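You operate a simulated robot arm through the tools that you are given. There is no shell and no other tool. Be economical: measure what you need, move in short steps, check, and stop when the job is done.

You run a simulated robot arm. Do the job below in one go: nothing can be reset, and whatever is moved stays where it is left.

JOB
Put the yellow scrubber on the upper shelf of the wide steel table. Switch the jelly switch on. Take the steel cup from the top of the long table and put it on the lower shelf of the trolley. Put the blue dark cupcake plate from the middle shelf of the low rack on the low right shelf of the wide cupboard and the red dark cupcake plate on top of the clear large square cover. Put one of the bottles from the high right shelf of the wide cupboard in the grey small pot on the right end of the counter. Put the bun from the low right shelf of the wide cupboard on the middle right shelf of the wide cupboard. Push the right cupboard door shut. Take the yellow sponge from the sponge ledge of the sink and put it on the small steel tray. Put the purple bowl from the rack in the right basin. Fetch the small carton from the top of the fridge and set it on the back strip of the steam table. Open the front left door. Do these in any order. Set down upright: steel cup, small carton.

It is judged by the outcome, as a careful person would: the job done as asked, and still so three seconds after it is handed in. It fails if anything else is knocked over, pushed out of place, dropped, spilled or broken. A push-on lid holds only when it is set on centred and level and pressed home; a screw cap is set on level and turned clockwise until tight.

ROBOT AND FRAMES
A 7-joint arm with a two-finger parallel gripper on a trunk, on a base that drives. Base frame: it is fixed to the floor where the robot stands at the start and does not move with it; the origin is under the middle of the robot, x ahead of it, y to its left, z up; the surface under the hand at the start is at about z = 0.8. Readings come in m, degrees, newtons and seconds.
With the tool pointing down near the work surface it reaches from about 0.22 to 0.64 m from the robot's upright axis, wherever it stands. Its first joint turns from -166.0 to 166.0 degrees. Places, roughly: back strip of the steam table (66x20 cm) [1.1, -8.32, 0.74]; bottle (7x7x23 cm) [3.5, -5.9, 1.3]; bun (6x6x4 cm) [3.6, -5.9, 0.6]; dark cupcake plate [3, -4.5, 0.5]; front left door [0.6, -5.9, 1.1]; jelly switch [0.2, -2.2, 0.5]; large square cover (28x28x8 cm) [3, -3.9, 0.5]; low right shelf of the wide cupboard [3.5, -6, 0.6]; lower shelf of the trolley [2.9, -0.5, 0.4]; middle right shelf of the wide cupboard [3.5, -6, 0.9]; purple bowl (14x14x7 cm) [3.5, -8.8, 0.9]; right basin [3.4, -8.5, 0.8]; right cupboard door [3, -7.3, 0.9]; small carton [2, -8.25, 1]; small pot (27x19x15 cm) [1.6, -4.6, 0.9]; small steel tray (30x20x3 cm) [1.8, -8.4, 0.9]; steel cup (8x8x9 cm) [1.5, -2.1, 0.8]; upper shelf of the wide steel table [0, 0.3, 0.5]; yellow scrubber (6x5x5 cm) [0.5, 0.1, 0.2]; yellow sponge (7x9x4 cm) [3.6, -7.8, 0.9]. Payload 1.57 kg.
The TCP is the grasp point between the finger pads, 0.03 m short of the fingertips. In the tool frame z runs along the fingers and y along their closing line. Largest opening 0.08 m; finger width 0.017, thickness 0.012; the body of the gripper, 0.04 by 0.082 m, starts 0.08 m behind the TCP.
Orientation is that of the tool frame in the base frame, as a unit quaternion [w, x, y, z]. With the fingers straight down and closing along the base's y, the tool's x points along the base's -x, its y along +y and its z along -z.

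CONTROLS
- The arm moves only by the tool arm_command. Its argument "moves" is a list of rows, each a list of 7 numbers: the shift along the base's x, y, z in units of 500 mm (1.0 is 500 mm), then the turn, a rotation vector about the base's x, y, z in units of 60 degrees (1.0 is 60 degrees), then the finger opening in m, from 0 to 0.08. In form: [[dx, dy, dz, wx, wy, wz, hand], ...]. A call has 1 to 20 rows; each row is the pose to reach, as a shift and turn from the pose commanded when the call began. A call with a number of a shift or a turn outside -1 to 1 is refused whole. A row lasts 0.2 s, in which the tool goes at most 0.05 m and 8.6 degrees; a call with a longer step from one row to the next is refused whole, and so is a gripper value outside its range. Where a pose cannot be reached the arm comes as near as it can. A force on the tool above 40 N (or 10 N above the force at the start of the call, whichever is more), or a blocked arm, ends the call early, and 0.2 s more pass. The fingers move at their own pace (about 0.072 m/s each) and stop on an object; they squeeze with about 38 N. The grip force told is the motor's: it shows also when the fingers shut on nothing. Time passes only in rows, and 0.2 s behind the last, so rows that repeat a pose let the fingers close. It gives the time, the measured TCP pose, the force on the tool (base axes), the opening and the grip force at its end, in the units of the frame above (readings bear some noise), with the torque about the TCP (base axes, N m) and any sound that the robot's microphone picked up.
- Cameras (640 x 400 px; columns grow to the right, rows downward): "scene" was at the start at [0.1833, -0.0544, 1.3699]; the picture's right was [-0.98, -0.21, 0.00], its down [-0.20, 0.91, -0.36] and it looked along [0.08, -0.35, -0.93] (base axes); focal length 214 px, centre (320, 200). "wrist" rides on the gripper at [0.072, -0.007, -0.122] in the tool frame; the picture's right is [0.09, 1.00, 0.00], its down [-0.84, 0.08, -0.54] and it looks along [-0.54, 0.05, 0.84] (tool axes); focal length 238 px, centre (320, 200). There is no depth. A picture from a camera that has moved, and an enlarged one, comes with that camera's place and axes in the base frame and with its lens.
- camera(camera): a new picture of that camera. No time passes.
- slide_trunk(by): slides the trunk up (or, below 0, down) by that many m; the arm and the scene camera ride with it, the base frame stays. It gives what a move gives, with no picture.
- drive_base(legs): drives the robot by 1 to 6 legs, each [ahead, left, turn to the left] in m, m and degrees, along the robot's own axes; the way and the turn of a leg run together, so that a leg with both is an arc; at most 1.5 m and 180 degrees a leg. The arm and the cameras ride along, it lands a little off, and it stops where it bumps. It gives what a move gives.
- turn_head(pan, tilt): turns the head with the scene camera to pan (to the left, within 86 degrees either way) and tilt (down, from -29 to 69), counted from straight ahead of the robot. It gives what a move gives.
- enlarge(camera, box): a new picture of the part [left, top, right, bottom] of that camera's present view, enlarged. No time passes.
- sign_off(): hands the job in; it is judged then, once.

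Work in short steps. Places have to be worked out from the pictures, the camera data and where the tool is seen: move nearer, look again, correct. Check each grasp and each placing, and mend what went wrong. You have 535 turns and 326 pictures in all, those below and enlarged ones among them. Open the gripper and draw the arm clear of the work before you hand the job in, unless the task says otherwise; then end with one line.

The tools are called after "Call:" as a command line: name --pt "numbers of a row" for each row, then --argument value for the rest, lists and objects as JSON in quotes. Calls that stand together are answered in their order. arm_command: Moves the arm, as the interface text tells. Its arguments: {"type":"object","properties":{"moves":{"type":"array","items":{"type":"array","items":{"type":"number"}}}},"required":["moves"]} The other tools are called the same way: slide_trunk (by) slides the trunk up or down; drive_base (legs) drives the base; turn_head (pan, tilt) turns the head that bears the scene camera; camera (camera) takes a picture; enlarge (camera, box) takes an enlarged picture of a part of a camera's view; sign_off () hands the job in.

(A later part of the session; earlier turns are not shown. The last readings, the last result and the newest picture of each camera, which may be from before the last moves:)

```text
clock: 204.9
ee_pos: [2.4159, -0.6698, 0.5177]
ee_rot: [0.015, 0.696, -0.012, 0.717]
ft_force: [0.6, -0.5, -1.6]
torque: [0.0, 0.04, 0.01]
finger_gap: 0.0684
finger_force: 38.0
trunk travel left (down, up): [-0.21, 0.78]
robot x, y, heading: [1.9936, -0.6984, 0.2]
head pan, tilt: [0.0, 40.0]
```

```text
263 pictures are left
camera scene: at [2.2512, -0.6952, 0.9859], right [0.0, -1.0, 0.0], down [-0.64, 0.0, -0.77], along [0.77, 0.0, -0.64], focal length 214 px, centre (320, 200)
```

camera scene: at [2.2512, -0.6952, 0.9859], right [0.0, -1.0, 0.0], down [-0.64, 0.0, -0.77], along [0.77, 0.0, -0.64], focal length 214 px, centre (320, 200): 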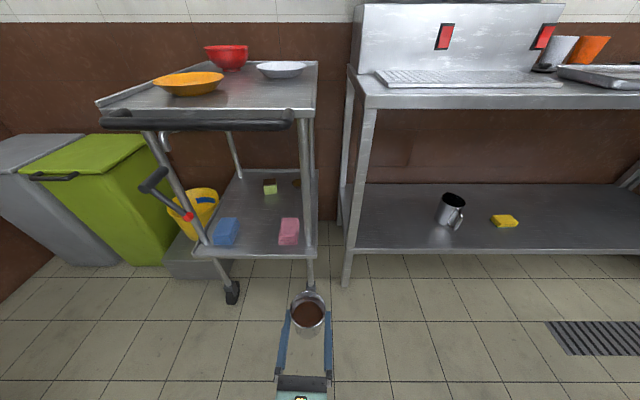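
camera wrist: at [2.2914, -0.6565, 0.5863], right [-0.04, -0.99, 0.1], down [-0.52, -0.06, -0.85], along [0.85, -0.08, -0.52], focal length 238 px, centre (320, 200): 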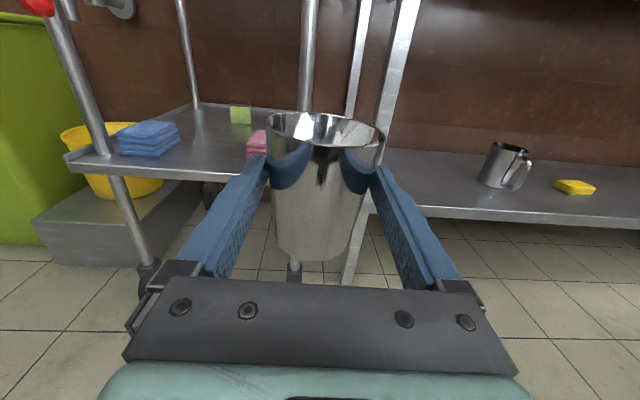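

Lower shelf z≈0.39, front edge x≈2.67; gap between the blue and pink cloths centred y≈-0.478, x≈2.75. I line up with it.

Call:
slide_trunk --by -0.04

Call:
drive_base --legs '[[0, 0.19, 0]]'

Call:
arm_command --pt "0.05 0 0 0 0 0 0.05" --pt "0.1 0 0 0 0 0 0.05" --pt "0.15 0 0 0 0 0 0.05" --pt "0.18 0 0 0 0 0 0.05" --pt "0.18 0 0 0 0 0 0.05"

Call:
camera --camera "wrist"

Call:
camera --camera "scene"

```text
clock: 205.8
ee_pos: [2.4157, -0.6695, 0.4769]
ee_rot: [0.015, 0.697, -0.012, 0.717]
ft_force: [-0.4, 0.3, -2.5]
torque: [0.01, 0.05, 0.0]
finger_gap: 0.0688
finger_force: 37.7
trunk travel left (down, up): [-0.17, 0.82]
robot x, y, heading: [1.9943, -0.6953, 0.1]
head pan, tilt: [0.0, 40.0]
```

```text
clock: 207.3
ee_pos: [2.415, -0.4744, 0.4762]
ee_rot: [0.014, 0.697, -0.011, 0.717]
ft_force: [-0.1, -0.2, -2.4]
torque: [0.02, 0.01, 0.0]
finger_gap: 0.069
finger_force: 37.8
trunk travel left (down, up): [-0.17, 0.82]
robot x, y, heading: [1.9915, -0.5048, 0.1]
head pan, tilt: [0.0, 40.0]
```

```text
clock: 208.5
ee_pos: [2.5059, -0.4739, 0.4772]
ee_rot: [0.014, 0.697, -0.011, 0.717]
ft_force: [0.7, 0.1, -1.0]
torque: [0.0, 0.03, -0.02]
finger_gap: 0.0685
finger_force: 37.7
trunk travel left (down, up): [-0.17, 0.82]
robot x, y, heading: [1.9929, -0.5019, 0.3]
head pan, tilt: [0.0, 40.0]
```

```text
262 pictures are left
camera wrist: at [2.3809, -0.46, 0.5453], right [-0.04, -0.99, 0.1], down [-0.52, -0.06, -0.85], along [0.85, -0.08, -0.52], focal length 238 px, centre (320, 200)
```

wrist: 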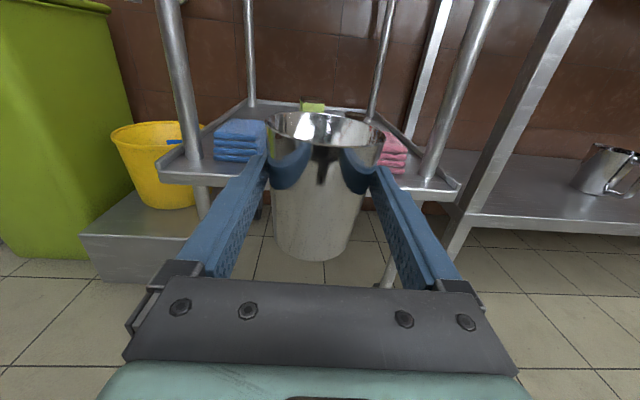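

```text
261 pictures are left
camera scene: at [2.2507, -0.5, 0.9459], right [0.0, -1.0, 0.0], down [-0.64, 0.0, -0.77], along [0.77, 0.0, -0.64], focal length 214 px, centre (320, 200)
```

scene: 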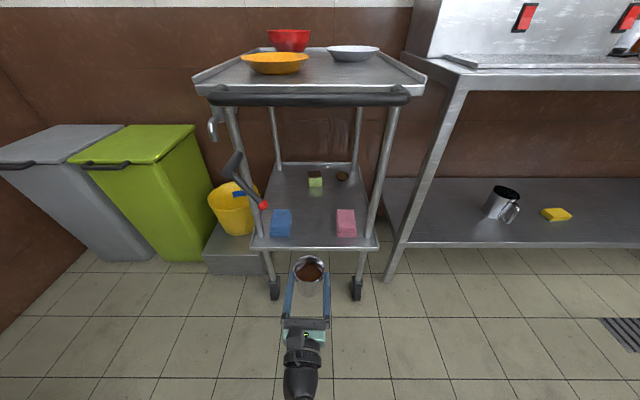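

Call:
arm_command --pt "0 -0.004 0.03 0 0 0 0.05" --pt "0 -0.004 0.03 0 0 0 0.05"

Call:
drive_base --legs '[[0.25, 0, 0]]'

Call:
camera --camera "wrist"

Call:
camera --camera "scene"

```text
clock: 209.1
ee_pos: [2.5058, -0.476, 0.4923]
ee_rot: [0.014, 0.696, -0.011, 0.718]
ft_force: [0.8, 0.5, -2.1]
torque: [-0.03, 0.06, 0.01]
finger_gap: 0.0688
finger_force: 38.2
trunk travel left (down, up): [-0.17, 0.82]
robot x, y, heading: [1.9931, -0.4995, 0.2]
head pan, tilt: [0.0, 40.0]
```

```text
clock: 211.0
ee_pos: [2.765, -0.4823, 0.4928]
ee_rot: [0.019, 0.696, -0.015, 0.718]
ft_force: [-0.4, -0.9, -2.0]
torque: [0.01, 0.07, -0.04]
finger_gap: 0.0689
finger_force: 38.1
trunk travel left (down, up): [-0.17, 0.82]
robot x, y, heading: [2.2513, -0.5001, -0.5]
head pan, tilt: [0.0, 40.0]
```

```text
260 pictures are left
camera wrist: at [2.6409, -0.4678, 0.5605], right [-0.05, -0.99, 0.1], down [-0.52, -0.06, -0.85], along [0.85, -0.09, -0.52], focal length 238 px, centre (320, 200)
```

wrist: 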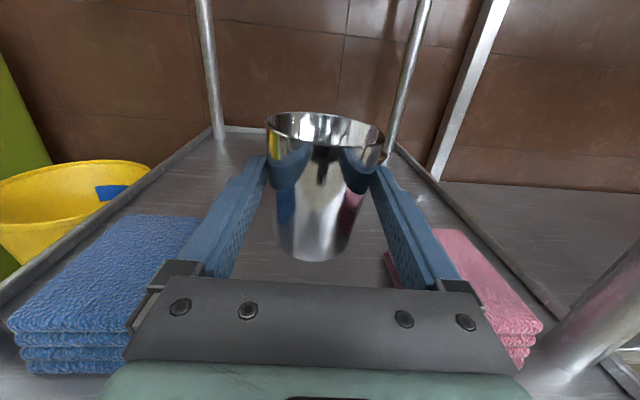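

```text
259 pictures are left
camera scene: at [2.5103, -0.5041, 0.9459], right [-0.01, -1.0, 0.0], down [-0.64, 0.01, -0.77], along [0.77, -0.01, -0.64], focal length 214 px, centre (320, 200)
```

scene: 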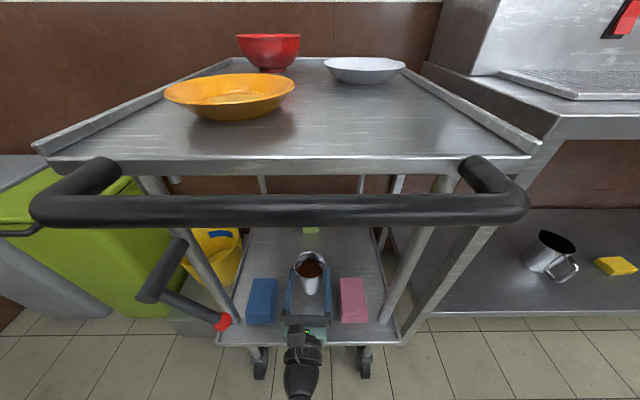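

Cup is centred between the cloths. I lower gently until it touches.

Call:
arm_command --pt "0 0 -0.03 0 0 0 0.05" --pt "0 0 -0.06 0 0 0 0.05" --pt "0 0 -0.075 0 0 0 0.05" --pt "0 0 -0.082 0 0 0 0.05" --pt "0 0 -0.089 0 0 0 0.05"

```text
clock: 212.2
ee_pos: [2.7672, -0.4798, 0.4513]
ee_rot: [0.017, 0.694, -0.013, 0.72]
ft_force: [3.7, 0.3, 13.8]
torque: [-0.08, -0.11, 0.12]
finger_gap: 0.0683
finger_force: 38.2
trunk travel left (down, up): [-0.17, 0.82]
robot x, y, heading: [2.2529, -0.5016, -0.4]
head pan, tilt: [0.0, 40.0]
```

Call:
arm_command --pt "0 0 0.004 0 0 0 0.05" --pt "0 0 0.004 0 0 0 0.072" --pt "0 0 0.004 0 0 0 0.08" --pt "0 0 0.004 0 0 0 0.08"

Call:
camera --camera "wrist"

```text
clock: 213.2
ee_pos: [2.7657, -0.4821, 0.449]
ee_rot: [0.018, 0.697, -0.015, 0.716]
ft_force: [0.0, 0.4, -0.2]
torque: [-0.01, -0.01, -0.01]
finger_gap: 0.08
finger_force: 0.1
trunk travel left (down, up): [-0.17, 0.82]
robot x, y, heading: [2.2534, -0.5053, -0.5]
head pan, tilt: [0.0, 40.0]
```

```text
258 pictures are left
camera wrist: at [2.6423, -0.467, 0.5184], right [-0.05, -0.99, 0.1], down [-0.52, -0.06, -0.85], along [0.85, -0.09, -0.52], focal length 238 px, centre (320, 200)
```

wrist: 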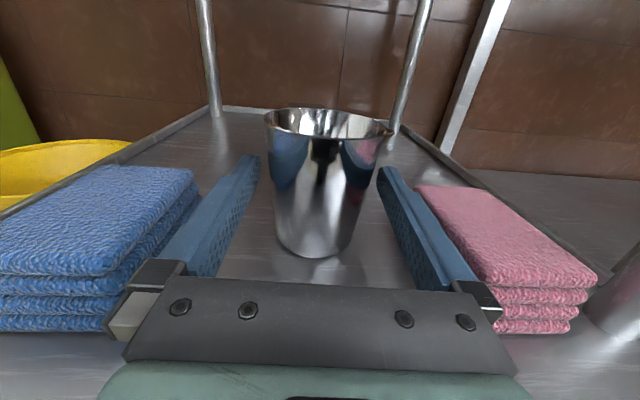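

Cup is upright on the lower shelf. I back the fingers straight out along the tool axis.

Call:
arm_command --pt "-0.03 0.0015 0 0 0 0 0.08" --pt "-0.08 0.004 0 0 0 0 0.08" --pt "-0.14 0.006 0 0 0 0 0.08" --pt "-0.2 0.009 0 0 0 0 0.08" --pt "-0.2 0.009 0 0 0 0 0.08"

Call:
drive_base --legs '[[-0.3, 0, 0]]'

Call:
camera --camera "scene"

```text
clock: 214.4
ee_pos: [2.6657, -0.4774, 0.4507]
ee_rot: [0.019, 0.697, -0.015, 0.717]
ft_force: [0.1, 0.5, 0.4]
torque: [-0.01, 0.02, 0.01]
finger_gap: 0.0798
finger_force: 0.1
trunk travel left (down, up): [-0.17, 0.82]
robot x, y, heading: [2.2535, -0.5007, -0.3]
head pan, tilt: [0.0, 40.0]
```

```text
clock: 216.4
ee_pos: [2.3694, -0.4747, 0.4499]
ee_rot: [0.02, 0.697, -0.016, 0.717]
ft_force: [-0.1, -0.5, -0.7]
torque: [0.01, 0.0, 0.0]
finger_gap: 0.0799
finger_force: 0.1
trunk travel left (down, up): [-0.17, 0.82]
robot x, y, heading: [1.9594, -0.4993, -0.6]
head pan, tilt: [0.0, 40.0]
```

```text
257 pictures are left
camera scene: at [2.2138, -0.5014, 0.9459], right [-0.01, -1.0, 0.0], down [-0.64, 0.01, -0.77], along [0.77, -0.01, -0.64], focal length 214 px, centre (320, 200)
```

scene: 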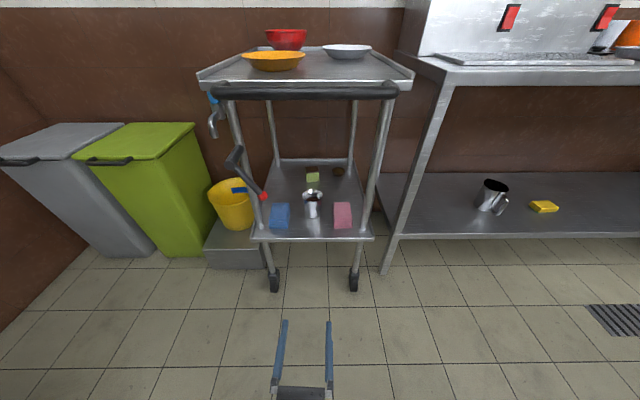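

Steel cup is placed. Next I drive down the back aisle toward the low rack (y≈-4.5).

Call:
slide_trunk --by 0.4

Call:
slide_trunk --by 0.2

Call:
drive_base --legs '[[0.1, 0, 0], [0, 0, -89.5], [0, 0.22, 0], [1.2, 0, 0], [0.9, 0, 0]]'

Call:
turn_head --pan 0 --tilt 25

Call:
camera --camera "scene"

```text
clock: 220.3
ee_pos: [2.3699, -0.4744, 0.8515]
ee_rot: [0.019, 0.696, -0.015, 0.717]
ft_force: [-0.3, -0.6, 0.7]
torque: [0.03, 0.0, -0.02]
finger_gap: 0.0798
finger_force: 0.0
trunk travel left (down, up): [-0.57, 0.42]
robot x, y, heading: [1.9544, -0.4999, -0.6]
head pan, tilt: [0.0, 40.0]
```

```text
clock: 222.4
ee_pos: [2.3694, -0.4742, 1.0504]
ee_rot: [0.02, 0.696, -0.016, 0.718]
ft_force: [0.2, -0.5, -0.4]
torque: [-0.02, 0.01, 0.01]
finger_gap: 0.0799
finger_force: 0.0
trunk travel left (down, up): [-0.77, 0.22]
robot x, y, heading: [1.9606, -0.4955, -0.5]
head pan, tilt: [0.0, 40.0]
```

```text
clock: 238.7
ee_pos: [2.4213, -3.0033, 1.0491]
ee_rot: [0.504, 0.498, -0.487, 0.511]
ft_force: [-0.3, -0.7, -0.6]
torque: [0.0, 0.01, -0.01]
finger_gap: 0.0799
finger_force: 0.0
trunk travel left (down, up): [-0.77, 0.22]
robot x, y, heading: [2.3704, -2.5903, -86.9]
head pan, tilt: [0.0, 40.0]
```

```text
clock: 239.5
ee_pos: [2.4216, -3.0024, 1.0501]
ee_rot: [0.505, 0.497, -0.487, 0.511]
ft_force: [-0.9, -0.1, 0.8]
torque: [-0.01, -0.01, 0.0]
finger_gap: 0.0799
finger_force: 0.0
trunk travel left (down, up): [-0.77, 0.22]
robot x, y, heading: [2.3697, -2.5959, -86.4]
head pan, tilt: [0.0, 25.0]
```

```text
256 pictures are left
camera scene: at [2.3861, -2.8545, 1.5692], right [-1.0, -0.06, 0.0], down [-0.02, 0.42, -0.91], along [0.05, -0.9, -0.42], focal length 214 px, centre (320, 200)
```

scene: 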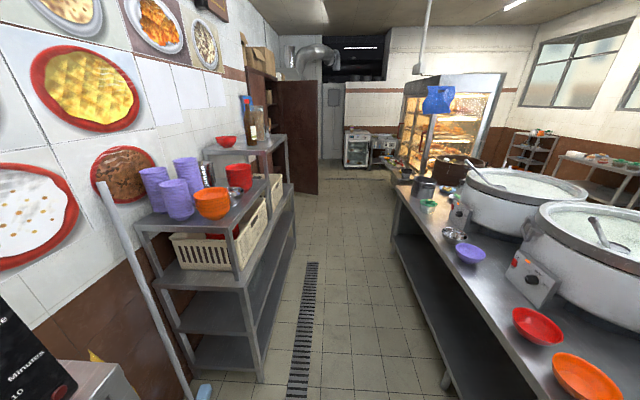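

Call:
drive_base --legs '[[0.9, -0.03, -3]]'

Call:
turn_head --pan 75 --tilt 45

Call:
camera --camera "scene"

```text
clock: 244.2
ee_pos: [2.3701, -3.8958, 1.0503]
ee_rot: [0.524, 0.478, -0.507, 0.489]
ft_force: [0.8, -0.3, -0.7]
torque: [-0.02, -0.01, 0.02]
finger_gap: 0.0798
finger_force: 0.1
trunk travel left (down, up): [-0.77, 0.22]
robot x, y, heading: [2.3528, -3.4841, -91.5]
head pan, tilt: [0.0, 25.0]
```

```text
clock: 245.6
ee_pos: [2.3694, -3.897, 1.0512]
ee_rot: [0.525, 0.478, -0.506, 0.49]
ft_force: [-0.8, 0.1, -0.1]
torque: [0.01, 0.0, 0.01]
finger_gap: 0.0797
finger_force: 0.0
trunk travel left (down, up): [-0.77, 0.22]
robot x, y, heading: [2.3505, -3.4826, -91.6]
head pan, tilt: [75.0, 45.0]
```

```text
255 pictures are left
camera scene: at [2.4274, -3.6769, 1.5386], right [-0.29, -0.96, 0.0], down [-0.68, 0.2, -0.71], along [0.68, -0.2, -0.71], focal length 214 px, centre (320, 200)
```

scene: 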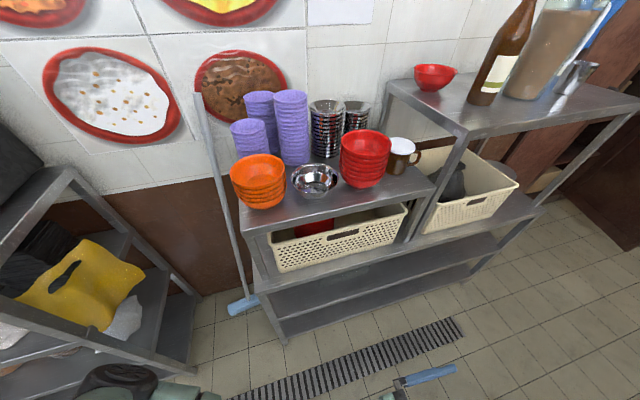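

Call:
drive_base --legs '[[0.7, -0.05, 0], [0, 0, 91.5]]'

Call:
turn_head --pan 0 --tilt 40

Call:
slide_trunk --by -0.4

Call:
camera --camera "scene"

Call:
camera --camera "wrist"

```text
clock: 253.4
ee_pos: [2.6861, -4.1592, 1.0499]
ee_rot: [0.022, 0.696, -0.018, 0.717]
ft_force: [-0.4, 0.4, -0.9]
torque: [-0.01, -0.01, 0.01]
finger_gap: 0.0802
finger_force: 0.0
trunk travel left (down, up): [-0.77, 0.22]
robot x, y, heading: [2.2738, -4.1775, -1.2]
head pan, tilt: [75.0, 45.0]
```

```text
clock: 254.8
ee_pos: [2.6867, -4.159, 1.0498]
ee_rot: [0.023, 0.697, -0.019, 0.717]
ft_force: [-0.3, 0.5, 0.1]
torque: [0.0, 0.01, 0.01]
finger_gap: 0.0802
finger_force: 0.0
trunk travel left (down, up): [-0.77, 0.22]
robot x, y, heading: [2.2747, -4.1795, -1.3]
head pan, tilt: [0.0, 40.0]
```

```text
clock: 258.7
ee_pos: [2.6873, -4.1601, 0.6504]
ee_rot: [0.023, 0.697, -0.02, 0.717]
ft_force: [0.0, -0.4, 0.0]
torque: [0.02, -0.01, 0.01]
finger_gap: 0.0803
finger_force: 0.1
trunk travel left (down, up): [-0.37, 0.62]
robot x, y, heading: [2.2744, -4.1832, -1.3]
head pan, tilt: [0.0, 40.0]
```

```text
254 pictures are left
camera scene: at [2.5306, -4.1847, 1.1459], right [-0.02, -1.0, 0.0], down [-0.64, 0.01, -0.77], along [0.77, -0.02, -0.64], focal length 214 px, centre (320, 200)
```

scene: 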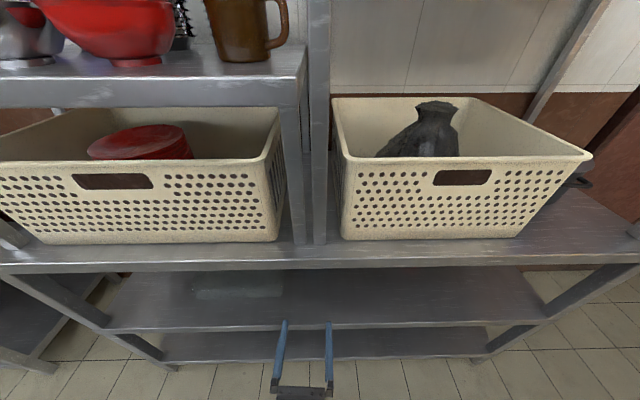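

```text
253 pictures are left
camera wrist: at [2.5622, -4.1437, 0.7195], right [-0.06, -0.99, 0.1], down [-0.52, -0.05, -0.85], along [0.85, -0.1, -0.52], focal length 238 px, centre (320, 200)
```

wrist: 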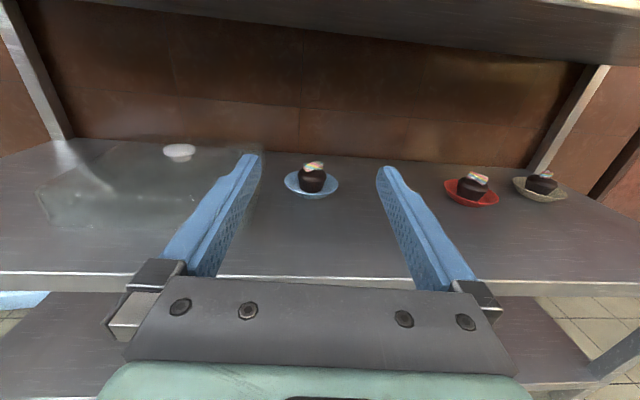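

The middle shelf (z≈0.48, front x≈2.77) has the clear cover at left, blue, red and grey cupcake plates. I zoom in to see the plates' shape.

Call:
enlarge --camera "wrist" --box '[260, 130, 380, 220]'

Call:
enlarge --camera "wrist" --box '[20, 120, 260, 280]'

Call:
enlarge --camera "wrist" --box '[430, 140, 590, 230]'

```text
4.44 times, centred on (320, 175) of wrist
camera zoom: at [2.5622, -4.1437, 0.7195], right [-0.06, -0.99, 0.1], down [-0.52, -0.05, -0.85], along [0.85, -0.1, -0.52], focal length 1059 px, centre (320, 311)
```

zoom: 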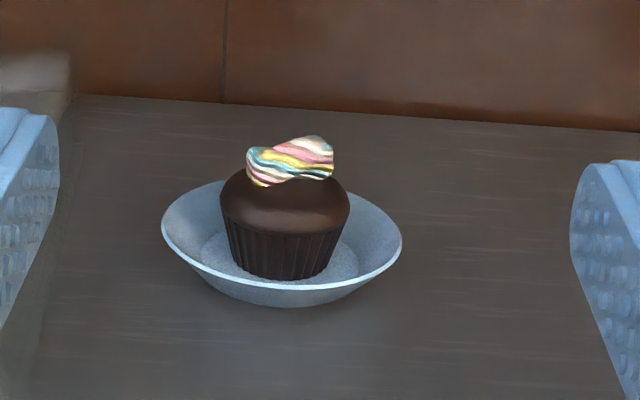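

```text
2.50 times, centred on (140, 200) of wrist
camera zoom: at [2.5622, -4.1437, 0.7195], right [-0.06, -0.99, 0.1], down [-0.52, -0.05, -0.85], along [0.85, -0.1, -0.52], focal length 596 px, centre (770, 200)
```

zoom: 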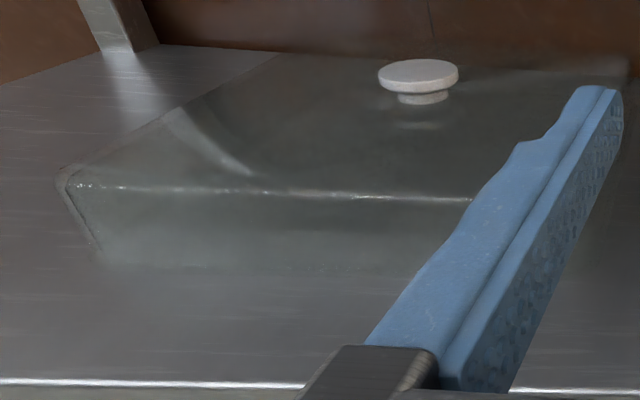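

```text
4.00 times, centred on (510, 185) of wrist
camera zoom: at [2.5622, -4.1437, 0.7195], right [-0.06, -0.99, 0.1], down [-0.52, -0.05, -0.85], along [0.85, -0.1, -0.52], focal length 953 px, centre (-440, 260)
```

zoom: 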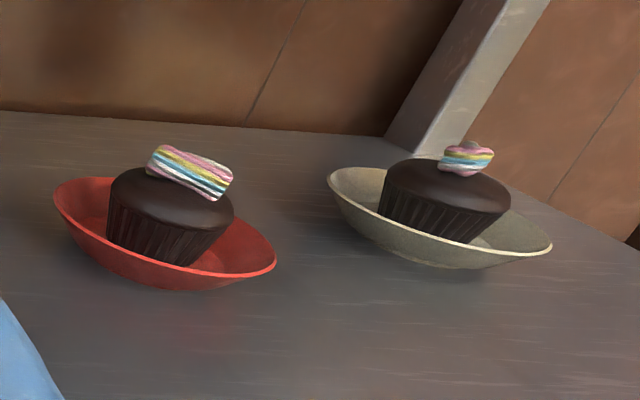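

The plates are small 45°-walled saucers (~10.5 cm wide, 2.5 cm tall) with cupcakes. I'll pinch the near wall with the tool pitched 45° down and rolled 90°, so the pads lie along the wall. First I reorient in the aisle.

Call:
arm_command --pt "-0.03 0 0.02 -0.118 0.0488 0.0488 0.05" --pt "-0.06 0 0.04 -0.236 0.0977 0.0977 0.04" --pt "-0.09 0 0.06 -0.354 0.1465 0.1465 0.04" --pt "-0.12 0 0.08 -0.472 0.195 0.195 0.04" --pt "-0.12 0 0.1 -0.59 0.244 0.244 0.04" --pt "-0.12 0 0.1 -0.7075 0.293 0.293 0.04" --pt "-0.12 0 0.1 -0.7075 0.293 0.293 0.04"

Call:
arm_command --pt "0 0 0 -0.118 0.0488 0.0488 0.04" --pt "0 0 0 -0.236 0.0977 0.0977 0.04" --pt "0 0 0 -0.354 0.1465 0.1465 0.04" --pt "0 0 0 -0.472 0.195 0.195 0.04" --pt "0 0 0 -0.59 0.244 0.244 0.04" --pt "0 0 0 -0.7075 0.293 0.293 0.04" --pt "0 0 0 -0.7075 0.293 0.293 0.04"

Call:
camera --camera "wrist"

```text
clock: 260.3
ee_pos: [2.628, -4.1583, 0.7005]
ee_rot: [0.168, 0.735, 0.348, 0.558]
ft_force: [0.5, 0.5, 0.0]
torque: [0.02, -0.01, 0.02]
finger_gap: 0.0402
finger_force: 0.0
trunk travel left (down, up): [-0.37, 0.62]
robot x, y, heading: [2.2741, -4.1798, -1.2]
head pan, tilt: [0.0, 40.0]
```

```text
clock: 261.9
ee_pos: [2.6498, -4.1587, 0.6708]
ee_rot: [0.282, 0.638, 0.651, 0.299]
ft_force: [0.5, -0.6, 0.6]
torque: [-0.02, 0.01, 0.0]
finger_gap: 0.0404
finger_force: 0.2
out of reach, approached as far as the arm can: row 1, 2, 3, 4, 5, 6, 7
trunk travel left (down, up): [-0.37, 0.62]
robot x, y, heading: [2.2731, -4.1791, -1.4]
head pan, tilt: [0.0, 40.0]
```

```text
249 pictures are left
camera wrist: at [2.5523, -4.088, 0.7483], right [0.66, 0.1, 0.75], down [-0.33, -0.85, 0.41], along [0.67, -0.52, -0.53], focal length 238 px, centre (320, 200)
```

wrist: 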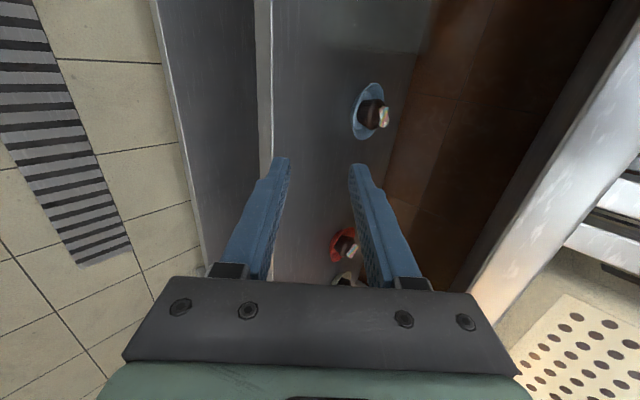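

Nearly at the wanted orientation; further forward should be within range. I move forward/down slightly with the small correction.

Call:
arm_command --pt "0.04 0 -0.04 -0.005 0.02 -0.008 0.04" --pt "0.09 0 -0.08 -0.01 0.04 -0.016 0.04" --pt "0.14 -0.01 -0.12 -0.014 0.058 -0.025 0.04" --pt "0.17 -0.02 -0.16 -0.014 0.058 -0.025 0.04" --pt "0.17 -0.02 -0.16 -0.014 0.058 -0.025 0.04"

Call:
camera --camera "wrist"

```text
clock: 263.1
ee_pos: [2.7336, -4.1682, 0.5902]
ee_rot: [0.271, 0.654, 0.652, 0.271]
ft_force: [-0.4, -0.5, -0.2]
torque: [-0.02, 0.01, 0.0]
finger_gap: 0.0399
finger_force: 0.1
trunk travel left (down, up): [-0.37, 0.62]
robot x, y, heading: [2.2755, -4.1771, -1.4]
head pan, tilt: [0.0, 40.0]
```

```text
248 pictures are left
camera wrist: at [2.6433, -4.0938, 0.6728], right [0.7, 0.09, 0.7], down [-0.33, -0.84, 0.44], along [0.63, -0.54, -0.56], focal length 238 px, centre (320, 200)
```

wrist: 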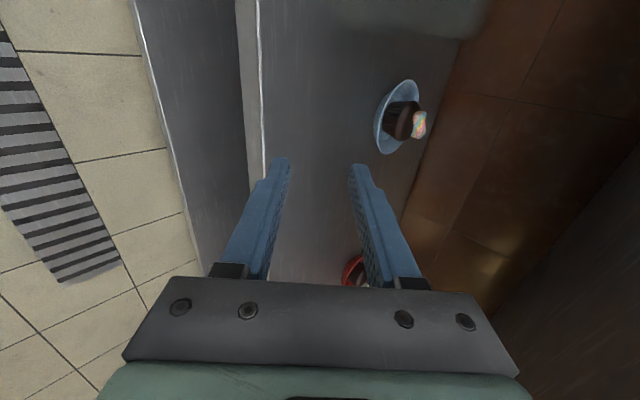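

Blue plate centre ≈(2.973, -4.171), near rim x≈2.92. I lower slightly, set a narrow opening and drive in.

Call:
arm_command --pt "0 0 -0.03 0 0 0 0.03" --pt "0 0 -0.06 0 0 0 0.02" --pt "0 0 -0.06 0 0 0 0.02"

Call:
drive_base --legs '[[0.1, 0, 0]]'

Call:
camera --camera "wrist"

Call:
camera --camera "scene"

```text
clock: 263.9
ee_pos: [2.7342, -4.1671, 0.5602]
ee_rot: [0.269, 0.655, 0.652, 0.27]
ft_force: [0.2, 0.2, 0.3]
torque: [0.01, -0.01, 0.0]
finger_gap: 0.0202
finger_force: 0.1
trunk travel left (down, up): [-0.37, 0.62]
robot x, y, heading: [2.2758, -4.1765, -1.1]
head pan, tilt: [0.0, 40.0]
```

```text
clock: 265.0
ee_pos: [2.8338, -4.17, 0.5599]
ee_rot: [0.269, 0.654, 0.653, 0.27]
ft_force: [1.3, 0.6, 0.1]
torque: [0.0, -0.04, -0.03]
finger_gap: 0.0202
finger_force: 0.1
trunk travel left (down, up): [-0.37, 0.62]
robot x, y, heading: [2.3704, -4.1809, -1.3]
head pan, tilt: [0.0, 40.0]
```

```text
247 pictures are left
camera wrist: at [2.742, -4.0961, 0.6428], right [0.71, 0.09, 0.7], down [-0.33, -0.84, 0.44], along [0.63, -0.54, -0.56], focal length 238 px, centre (320, 200)
```

wrist: 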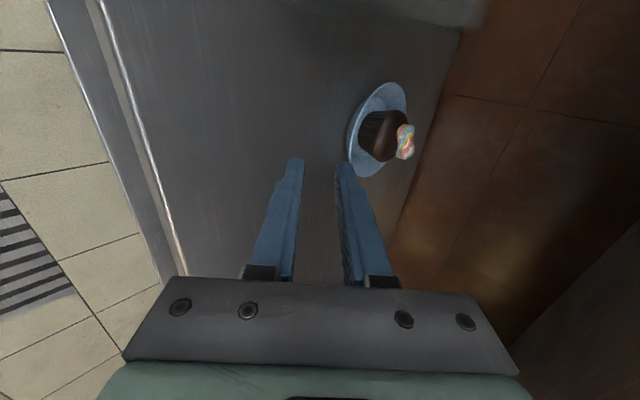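

```text
246 pictures are left
camera scene: at [2.6299, -4.1868, 1.1458], right [-0.02, -1.0, 0.0], down [-0.64, 0.01, -0.77], along [0.77, -0.02, -0.64], focal length 214 px, centre (320, 200)
```

scene: 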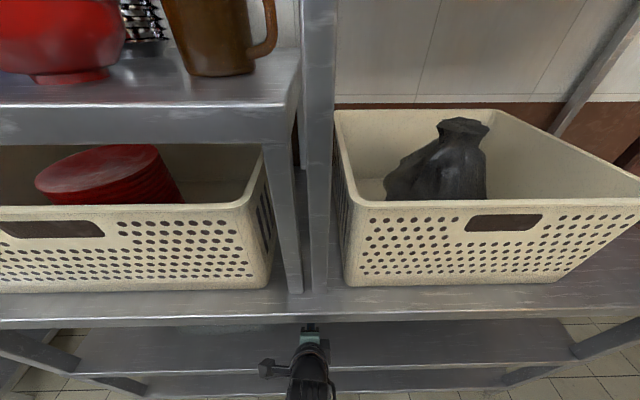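

Rim triangulated: centre (2.98, -4.168), rim z≈0.506. I line up on the wall's plane, still 6 cm short.

Call:
arm_command --pt "0.04 0.003 0 0 0 0 0.02" --pt "0.077 0.004 0 0 0 0 0.02" --pt "0.11 0.004 -0.033 0 0 0 0.02" --pt "0.11 0.004 -0.033 0 0 0 0.02"

Call:
camera --camera "wrist"

```text
clock: 266.0
ee_pos: [2.8907, -4.1691, 0.5449]
ee_rot: [0.27, 0.654, 0.653, 0.271]
ft_force: [0.5, 0.1, 0.0]
torque: [0.0, 0.01, -0.02]
finger_gap: 0.0202
finger_force: 0.1
trunk travel left (down, up): [-0.37, 0.62]
robot x, y, heading: [2.3737, -4.1837, -1.2]
head pan, tilt: [0.0, 40.0]
```

```text
245 pictures are left
camera wrist: at [2.7997, -4.0952, 0.6277], right [0.7, 0.09, 0.7], down [-0.33, -0.84, 0.44], along [0.63, -0.54, -0.56], focal length 238 px, centre (320, 200)
```

wrist: 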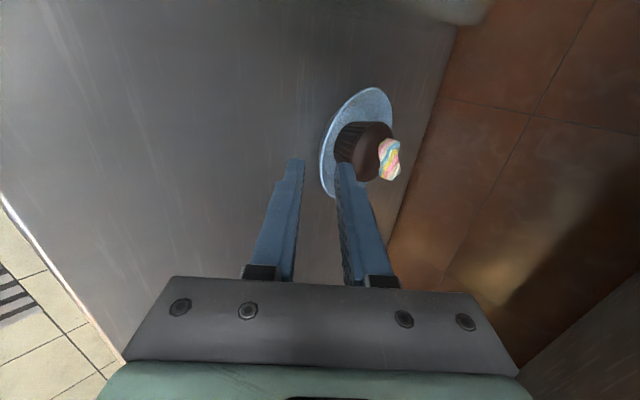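

The rim lies in line with the gap between the tips, ~2.3 cm ahead. I advance along the 45° axis.

Call:
arm_command --pt "0.012 0 -0.016 0 0 0 0.02" --pt "0.024 0 -0.028 0 0 0 0.02" --pt "0.036 0 -0.04 0 0 0 0.02" --pt "0.046 0 -0.05 0 0 0 0.02" --pt "0.046 0 -0.05 0 0 0 0.02"

Call:
enlarge --camera "wrist" --box '[240, 80, 440, 300]'

```text
clock: 267.2
ee_pos: [2.9119, -4.1683, 0.5198]
ee_rot: [0.27, 0.654, 0.652, 0.27]
ft_force: [-1.1, 0.0, 2.0]
torque: [0.01, -0.06, 0.02]
finger_gap: 0.0211
finger_force: 0.8
trunk travel left (down, up): [-0.37, 0.62]
robot x, y, heading: [2.37, -4.1791, -1.4]
head pan, tilt: [0.0, 40.0]
```

```text
1.82 times, centred on (340, 190) of wrist
camera zoom: at [2.8202, -4.0939, 0.6022], right [0.7, 0.09, 0.7], down [-0.33, -0.84, 0.44], along [0.63, -0.54, -0.56], focal length 433 px, centre (284, 218)
```

zoom: 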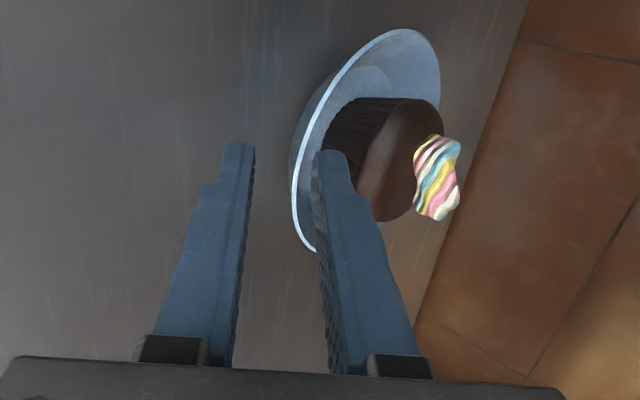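

Call:
arm_command --pt "0 0 0 0 0 0 0.01" --pt "0 0 0 0 0 0 0.0" --pt "0 0 0 0 0 0 0.0" --pt "0 0 0 0 0 0 0.0"

Call:
enlarge --camera "wrist" --box '[240, 80, 440, 300]'

```text
clock: 268.2
ee_pos: [2.9123, -4.1671, 0.5202]
ee_rot: [0.27, 0.654, 0.653, 0.271]
ft_force: [-1.7, 0.4, 2.2]
torque: [0.02, -0.09, 0.03]
finger_gap: 0.005
finger_force: 25.0
trunk travel left (down, up): [-0.37, 0.62]
robot x, y, heading: [2.3733, -4.1836, -1.1]
head pan, tilt: [0.0, 40.0]
```

```text
1.82 times, centred on (340, 190) of wrist
camera zoom: at [2.82, -4.094, 0.6021], right [0.7, 0.09, 0.7], down [-0.33, -0.84, 0.44], along [0.63, -0.54, -0.56], focal length 433 px, centre (284, 218)
```

zoom: 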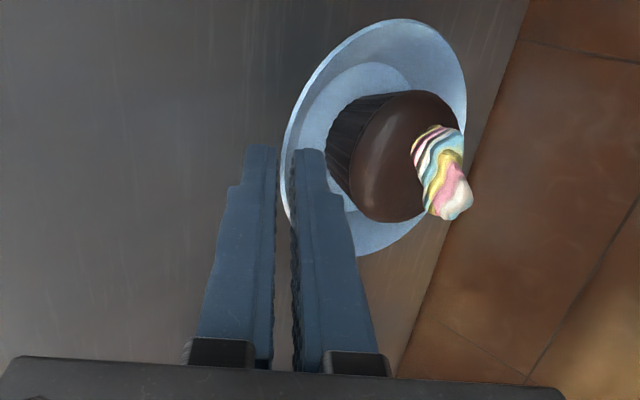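

Pinched (gap 5 mm). I lift 3 cm slowly and check.

Call:
arm_command --pt "0 0 0.02 0 0 0 0.0" --pt "0 0 0.04 0 0 0 0.0" --pt "0 0 0.06 0 0 0 0.0" --pt "0 0 0.06 0 0 0 0.0"

Call:
camera --camera "wrist"

```text
clock: 269.2
ee_pos: [2.9124, -4.167, 0.5488]
ee_rot: [0.271, 0.655, 0.651, 0.27]
ft_force: [-0.2, -0.4, -0.5]
torque: [0.02, 0.08, 0.01]
finger_gap: 0.0046
finger_force: 25.0
trunk travel left (down, up): [-0.37, 0.62]
robot x, y, heading: [2.372, -4.1842, -1.3]
head pan, tilt: [0.0, 40.0]
```

```text
242 pictures are left
camera wrist: at [2.8208, -4.0935, 0.6313], right [0.7, 0.09, 0.7], down [-0.33, -0.84, 0.44], along [0.63, -0.54, -0.56], focal length 238 px, centre (320, 200)
```

wrist: 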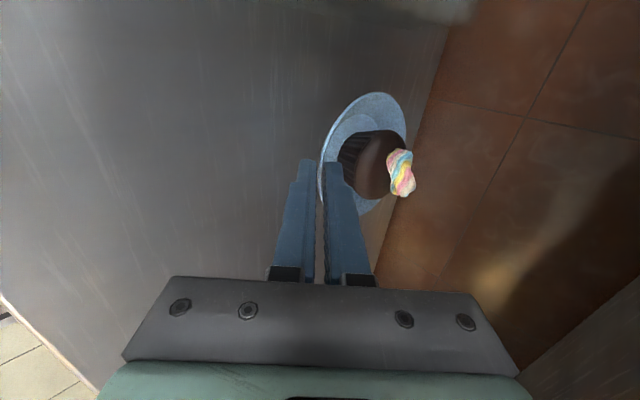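

Plate lifts level. I back out with the base and retract the arm.

Call:
drive_base --legs '[[-0.15, 0, 0]]'

Call:
arm_command --pt "-0.05 0 0.01 0 0 0 0.0" --pt "-0.1 0 0.02 0 0 0 0.0" --pt "-0.15 0 0.03 0 0 0 0.0" --pt "-0.2 0 0.04 0 0 0 0.0" --pt "-0.2 0 0.04 0 0 0 0.0"

Call:
turn_head --pan -60 --tilt 25

Call:
camera --camera "scene"

Call:
camera --camera "wrist"

```text
clock: 270.6
ee_pos: [2.7616, -4.1643, 0.5478]
ee_rot: [0.27, 0.655, 0.652, 0.27]
ft_force: [0.9, -0.9, -1.1]
torque: [0.03, 0.04, -0.01]
finger_gap: 0.0046
finger_force: 24.6
trunk travel left (down, up): [-0.37, 0.62]
robot x, y, heading: [2.2252, -4.1794, -1.3]
head pan, tilt: [0.0, 40.0]
```

```text
clock: 271.8
ee_pos: [2.6614, -4.1655, 0.5698]
ee_rot: [0.271, 0.654, 0.652, 0.272]
ft_force: [-1.1, 0.3, -1.4]
torque: [0.03, 0.08, 0.01]
finger_gap: 0.0044
finger_force: 25.3
trunk travel left (down, up): [-0.37, 0.62]
robot x, y, heading: [2.225, -4.1786, -1.2]
head pan, tilt: [0.0, 40.0]
```

```text
clock: 273.1
ee_pos: [2.6624, -4.1643, 0.5696]
ee_rot: [0.27, 0.655, 0.652, 0.27]
ft_force: [0.2, -0.5, -1.2]
torque: [0.03, 0.1, -0.03]
finger_gap: 0.0042
finger_force: 25.2
trunk travel left (down, up): [-0.37, 0.62]
robot x, y, heading: [2.227, -4.1833, -1.2]
head pan, tilt: [-60.0, 25.0]
```

```text
241 pictures are left
camera scene: at [2.4387, -4.2626, 1.1692], right [-0.88, -0.48, 0.0], down [-0.2, 0.37, -0.91], along [0.44, -0.79, -0.42], focal length 214 px, centre (320, 200)
```

scene: 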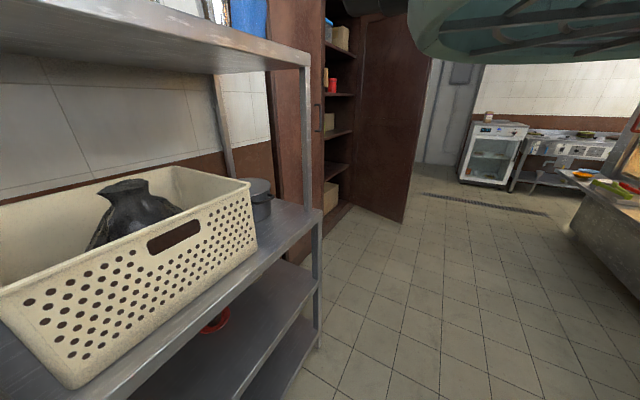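

```text
240 pictures are left
camera wrist: at [2.5706, -4.0911, 0.6526], right [0.7, 0.09, 0.7], down [-0.33, -0.84, 0.44], along [0.63, -0.54, -0.56], focal length 238 px, centre (320, 200)
```

wrist: 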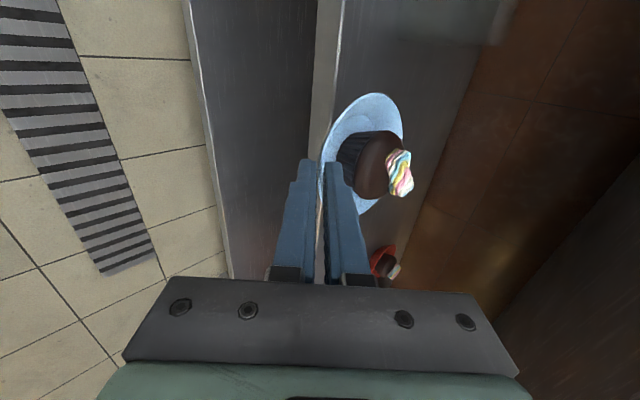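

Call:
arm_command --pt "-0.05 0 0.0 0 0 0 0.0" --pt "-0.1 0 0.0 0 0 0 0.0" --pt "-0.1 0 0.0 0 0 0 0.0"

Call:
drive_base --legs '[[-0.03, 0, 0], [0, -1.0, 0]]'

Call:
turn_head --pan -45 --tilt 20

Call:
camera --camera "scene"

```text
clock: 273.9
ee_pos: [2.6115, -4.1661, 0.5678]
ee_rot: [0.27, 0.654, 0.652, 0.271]
ft_force: [-0.5, 0.3, -0.9]
torque: [-0.01, 0.09, 0.0]
finger_gap: 0.0047
finger_force: 24.9
trunk travel left (down, up): [-0.37, 0.62]
robot x, y, heading: [2.2251, -4.1779, -1.2]
head pan, tilt: [-60.0, 25.0]
```

```text
clock: 279.5
ee_pos: [2.5649, -5.1663, 0.5693]
ee_rot: [0.269, 0.653, 0.655, 0.271]
ft_force: [-0.3, -0.3, -1.5]
torque: [0.0, 0.1, -0.01]
finger_gap: 0.0042
finger_force: 25.5
trunk travel left (down, up): [-0.37, 0.62]
robot x, y, heading: [2.1739, -5.1827, -0.5]
head pan, tilt: [-60.0, 25.0]
```

```text
clock: 280.3
ee_pos: [2.5639, -5.1665, 0.5693]
ee_rot: [0.269, 0.652, 0.655, 0.272]
ft_force: [0.8, 0.2, -0.1]
torque: [0.01, 0.07, 0.01]
finger_gap: 0.0043
finger_force: 24.5
trunk travel left (down, up): [-0.37, 0.62]
robot x, y, heading: [2.1744, -5.1843, -0.8]
head pan, tilt: [-45.0, 20.0]
```

```text
239 pictures are left
camera scene: at [2.4119, -5.2506, 1.1773], right [-0.72, -0.7, 0.0], down [-0.24, 0.25, -0.94], along [0.65, -0.67, -0.34], focal length 214 px, centre (320, 200)
```

scene: 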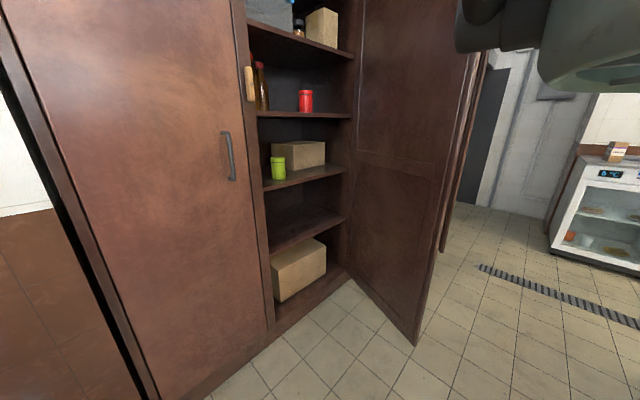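

The wide cupboard's right compartment is open with its door swung out to about (2.61,-6.2). I go on to face the shelves at y≈-5.85.

Call:
drive_base --legs '[[0, -0.65, 0]]'

Call:
turn_head --pan 0 --tilt 20

Call:
camera --camera "scene"

Call:
turn_head --pan -70 --tilt 20

Call:
camera --camera "scene"

```text
clock: 284.0
ee_pos: [2.5587, -5.8184, 0.5693]
ee_rot: [0.267, 0.649, 0.659, 0.272]
ft_force: [0.3, 1.3, -1.7]
torque: [-0.02, 0.04, 0.0]
finger_gap: 0.0037
finger_force: 25.1
trunk travel left (down, up): [-0.37, 0.62]
robot x, y, heading: [2.1696, -5.8372, -0.2]
head pan, tilt: [-45.0, 20.0]
```

```text
clock: 285.1
ee_pos: [2.5594, -5.8197, 0.5677]
ee_rot: [0.267, 0.649, 0.658, 0.273]
ft_force: [-0.8, 0.6, -1.2]
torque: [-0.01, 0.06, 0.03]
finger_gap: 0.0039
finger_force: 24.8
trunk travel left (down, up): [-0.37, 0.62]
robot x, y, heading: [2.1704, -5.8384, -0.2]
head pan, tilt: [0.0, 20.0]
```

```text
238 pictures are left
camera scene: at [2.4345, -5.8397, 1.1773], right [0.0, -1.0, 0.0], down [-0.34, 0.0, -0.94], along [0.94, 0.0, -0.34], focal length 214 px, centre (320, 200)
```

scene: 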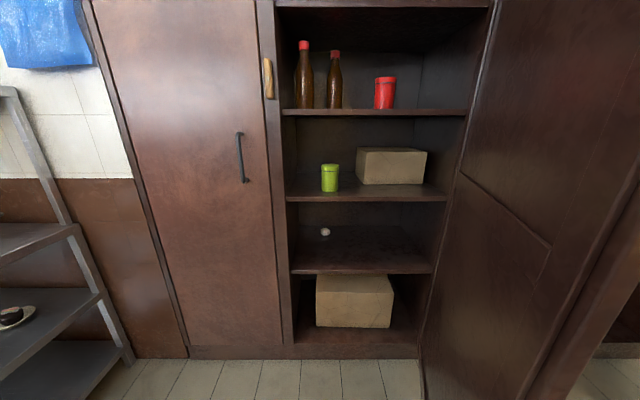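

```text
clock: 286.5
ee_pos: [2.5605, -5.8195, 0.5691]
ee_rot: [0.268, 0.648, 0.659, 0.272]
ft_force: [0.7, 0.0, -2.0]
torque: [0.01, 0.08, -0.02]
finger_gap: 0.004
finger_force: 24.4
trunk travel left (down, up): [-0.37, 0.62]
robot x, y, heading: [2.1717, -5.8371, -0.4]
head pan, tilt: [-70.0, 20.0]
```

```text
237 pictures are left
camera scene: at [2.373, -5.9269, 1.1773], right [-0.94, -0.34, 0.0], down [-0.12, 0.32, -0.94], along [0.32, -0.88, -0.34], focal length 214 px, centre (320, 200)
```

scene: 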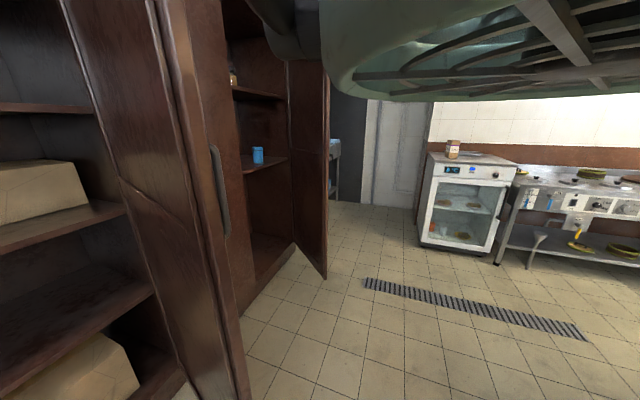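

The low shelf (z≈0.58) has the bun at about (3.46,-5.87); space to its right. I raise the trunk, shift the tool right, extend, and approach.

Call:
slide_trunk --by 0.13

Call:
turn_head --pan 0 --tilt 30

Call:
arm_command --pt "0.04 -0.06 0.0 0 0 0 0.0" --pt "0.08 -0.12 0.0 0 0 0 0.0" --pt "0.12 -0.18 0.0 0 0 0 0.0" --pt "0.16 -0.24 0 0 0 0 0.0" --pt "0.2 -0.3 0 0 0 0 0.0" --pt "0.22 -0.36 0 0 0 0 0.0" --pt "0.22 -0.36 0 0 0 0 0.0"

Call:
drive_base --legs '[[0.3, 0, 0]]'

Call:
camera --camera "scene"

Call:
camera --camera "wrist"

```text
clock: 288.1
ee_pos: [2.5588, -5.8185, 0.6991]
ee_rot: [0.267, 0.649, 0.658, 0.272]
ft_force: [0.7, -0.3, 0.0]
torque: [0.02, -0.02, 0.0]
finger_gap: 0.0
finger_force: 21.7
trunk travel left (down, up): [-0.5, 0.49]
robot x, y, heading: [2.1694, -5.8344, -0.4]
head pan, tilt: [-70.0, 20.0]
```

```text
clock: 289.5
ee_pos: [2.5591, -5.8196, 0.6991]
ee_rot: [0.268, 0.649, 0.658, 0.273]
ft_force: [0.4, 1.0, -0.1]
torque: [-0.01, -0.03, -0.02]
finger_gap: 0.0
finger_force: 21.3
trunk travel left (down, up): [-0.5, 0.49]
robot x, y, heading: [2.1684, -5.8365, -0.2]
head pan, tilt: [0.0, 30.0]
```

```text
clock: 291.1
ee_pos: [2.6685, -5.9995, 0.6981]
ee_rot: [0.267, 0.649, 0.658, 0.273]
ft_force: [-0.3, 0.3, 0.2]
torque: [0.02, 0.02, 0.01]
finger_gap: 0.0
finger_force: 21.3
trunk travel left (down, up): [-0.5, 0.49]
robot x, y, heading: [2.1686, -5.8408, -0.1]
head pan, tilt: [0.0, 30.0]
```

```text
clock: 292.7
ee_pos: [2.8525, -5.9974, 0.7185]
ee_rot: [0.286, 0.647, 0.649, 0.28]
ft_force: [0.4, -0.3, 0.3]
torque: [-0.03, 0.0, 0.01]
finger_gap: 0.0
finger_force: 21.4
trunk travel left (down, up): [-0.5, 0.49]
robot x, y, heading: [2.3715, -5.8316, -1.1]
head pan, tilt: [0.0, 30.0]
stopped in leg 1: the robot was blocked; the commanded pose is now the measured one
```

```text
236 pictures are left
camera scene: at [2.5959, -5.8275, 1.3006], right [-0.02, -1.0, 0.01], down [-0.47, 0.0, -0.88], along [0.88, -0.02, -0.47], focal length 214 px, centre (320, 200)
```

scene: 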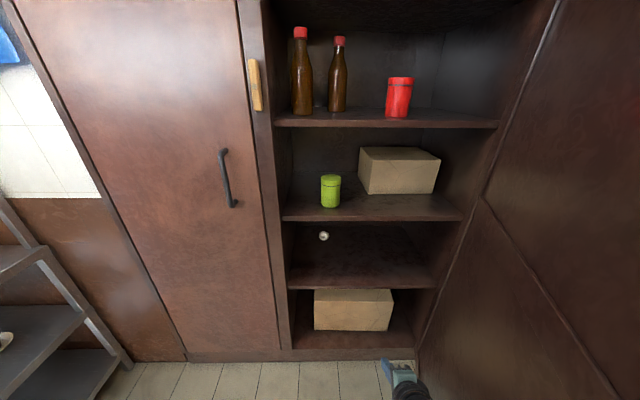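

```text
235 pictures are left
camera wrist: at [2.758, -5.9236, 0.7973], right [0.68, 0.1, 0.73], down [-0.35, -0.83, 0.43], along [0.65, -0.55, -0.53], focal length 238 px, centre (320, 200)
```

wrist: 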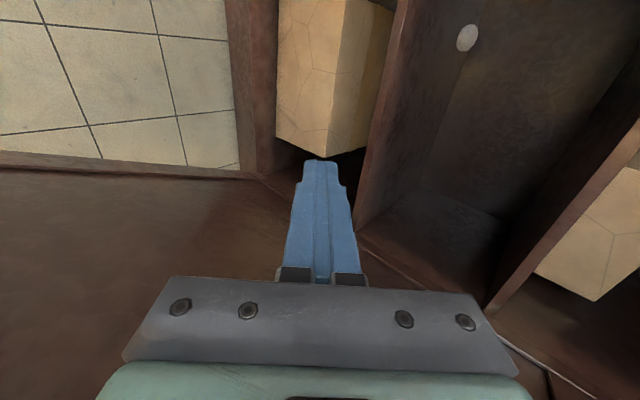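

The plate slipped out of the grip during the trunk move. I look at the floor to find it.

Call:
turn_head --pan 0 --tilt 69

Call:
camera --camera "scene"

```text
clock: 293.8
ee_pos: [2.855, -5.9982, 0.7212]
ee_rot: [0.286, 0.646, 0.649, 0.282]
ft_force: [-0.5, 0.6, -1.0]
torque: [0.0, -0.02, 0.01]
finger_gap: 0.0
finger_force: 21.3
trunk travel left (down, up): [-0.5, 0.49]
robot x, y, heading: [2.3733, -5.8342, -0.9]
head pan, tilt: [0.0, 68.8]
```

```text
234 pictures are left
camera scene: at [2.5628, -5.828, 1.2482], right [-0.02, -1.0, 0.01], down [-0.92, 0.01, -0.4], along [0.4, -0.02, -0.92], focal length 214 px, centre (320, 200)
```

scene: 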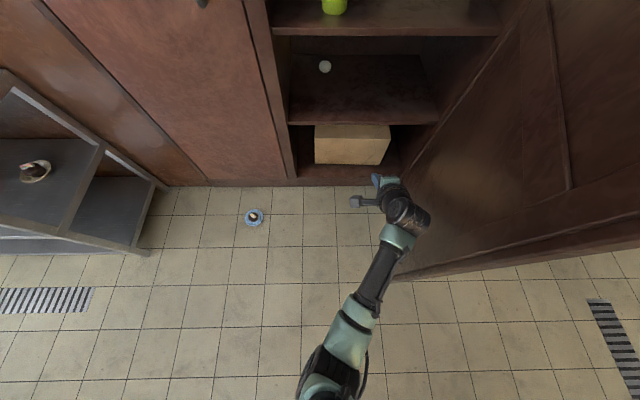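

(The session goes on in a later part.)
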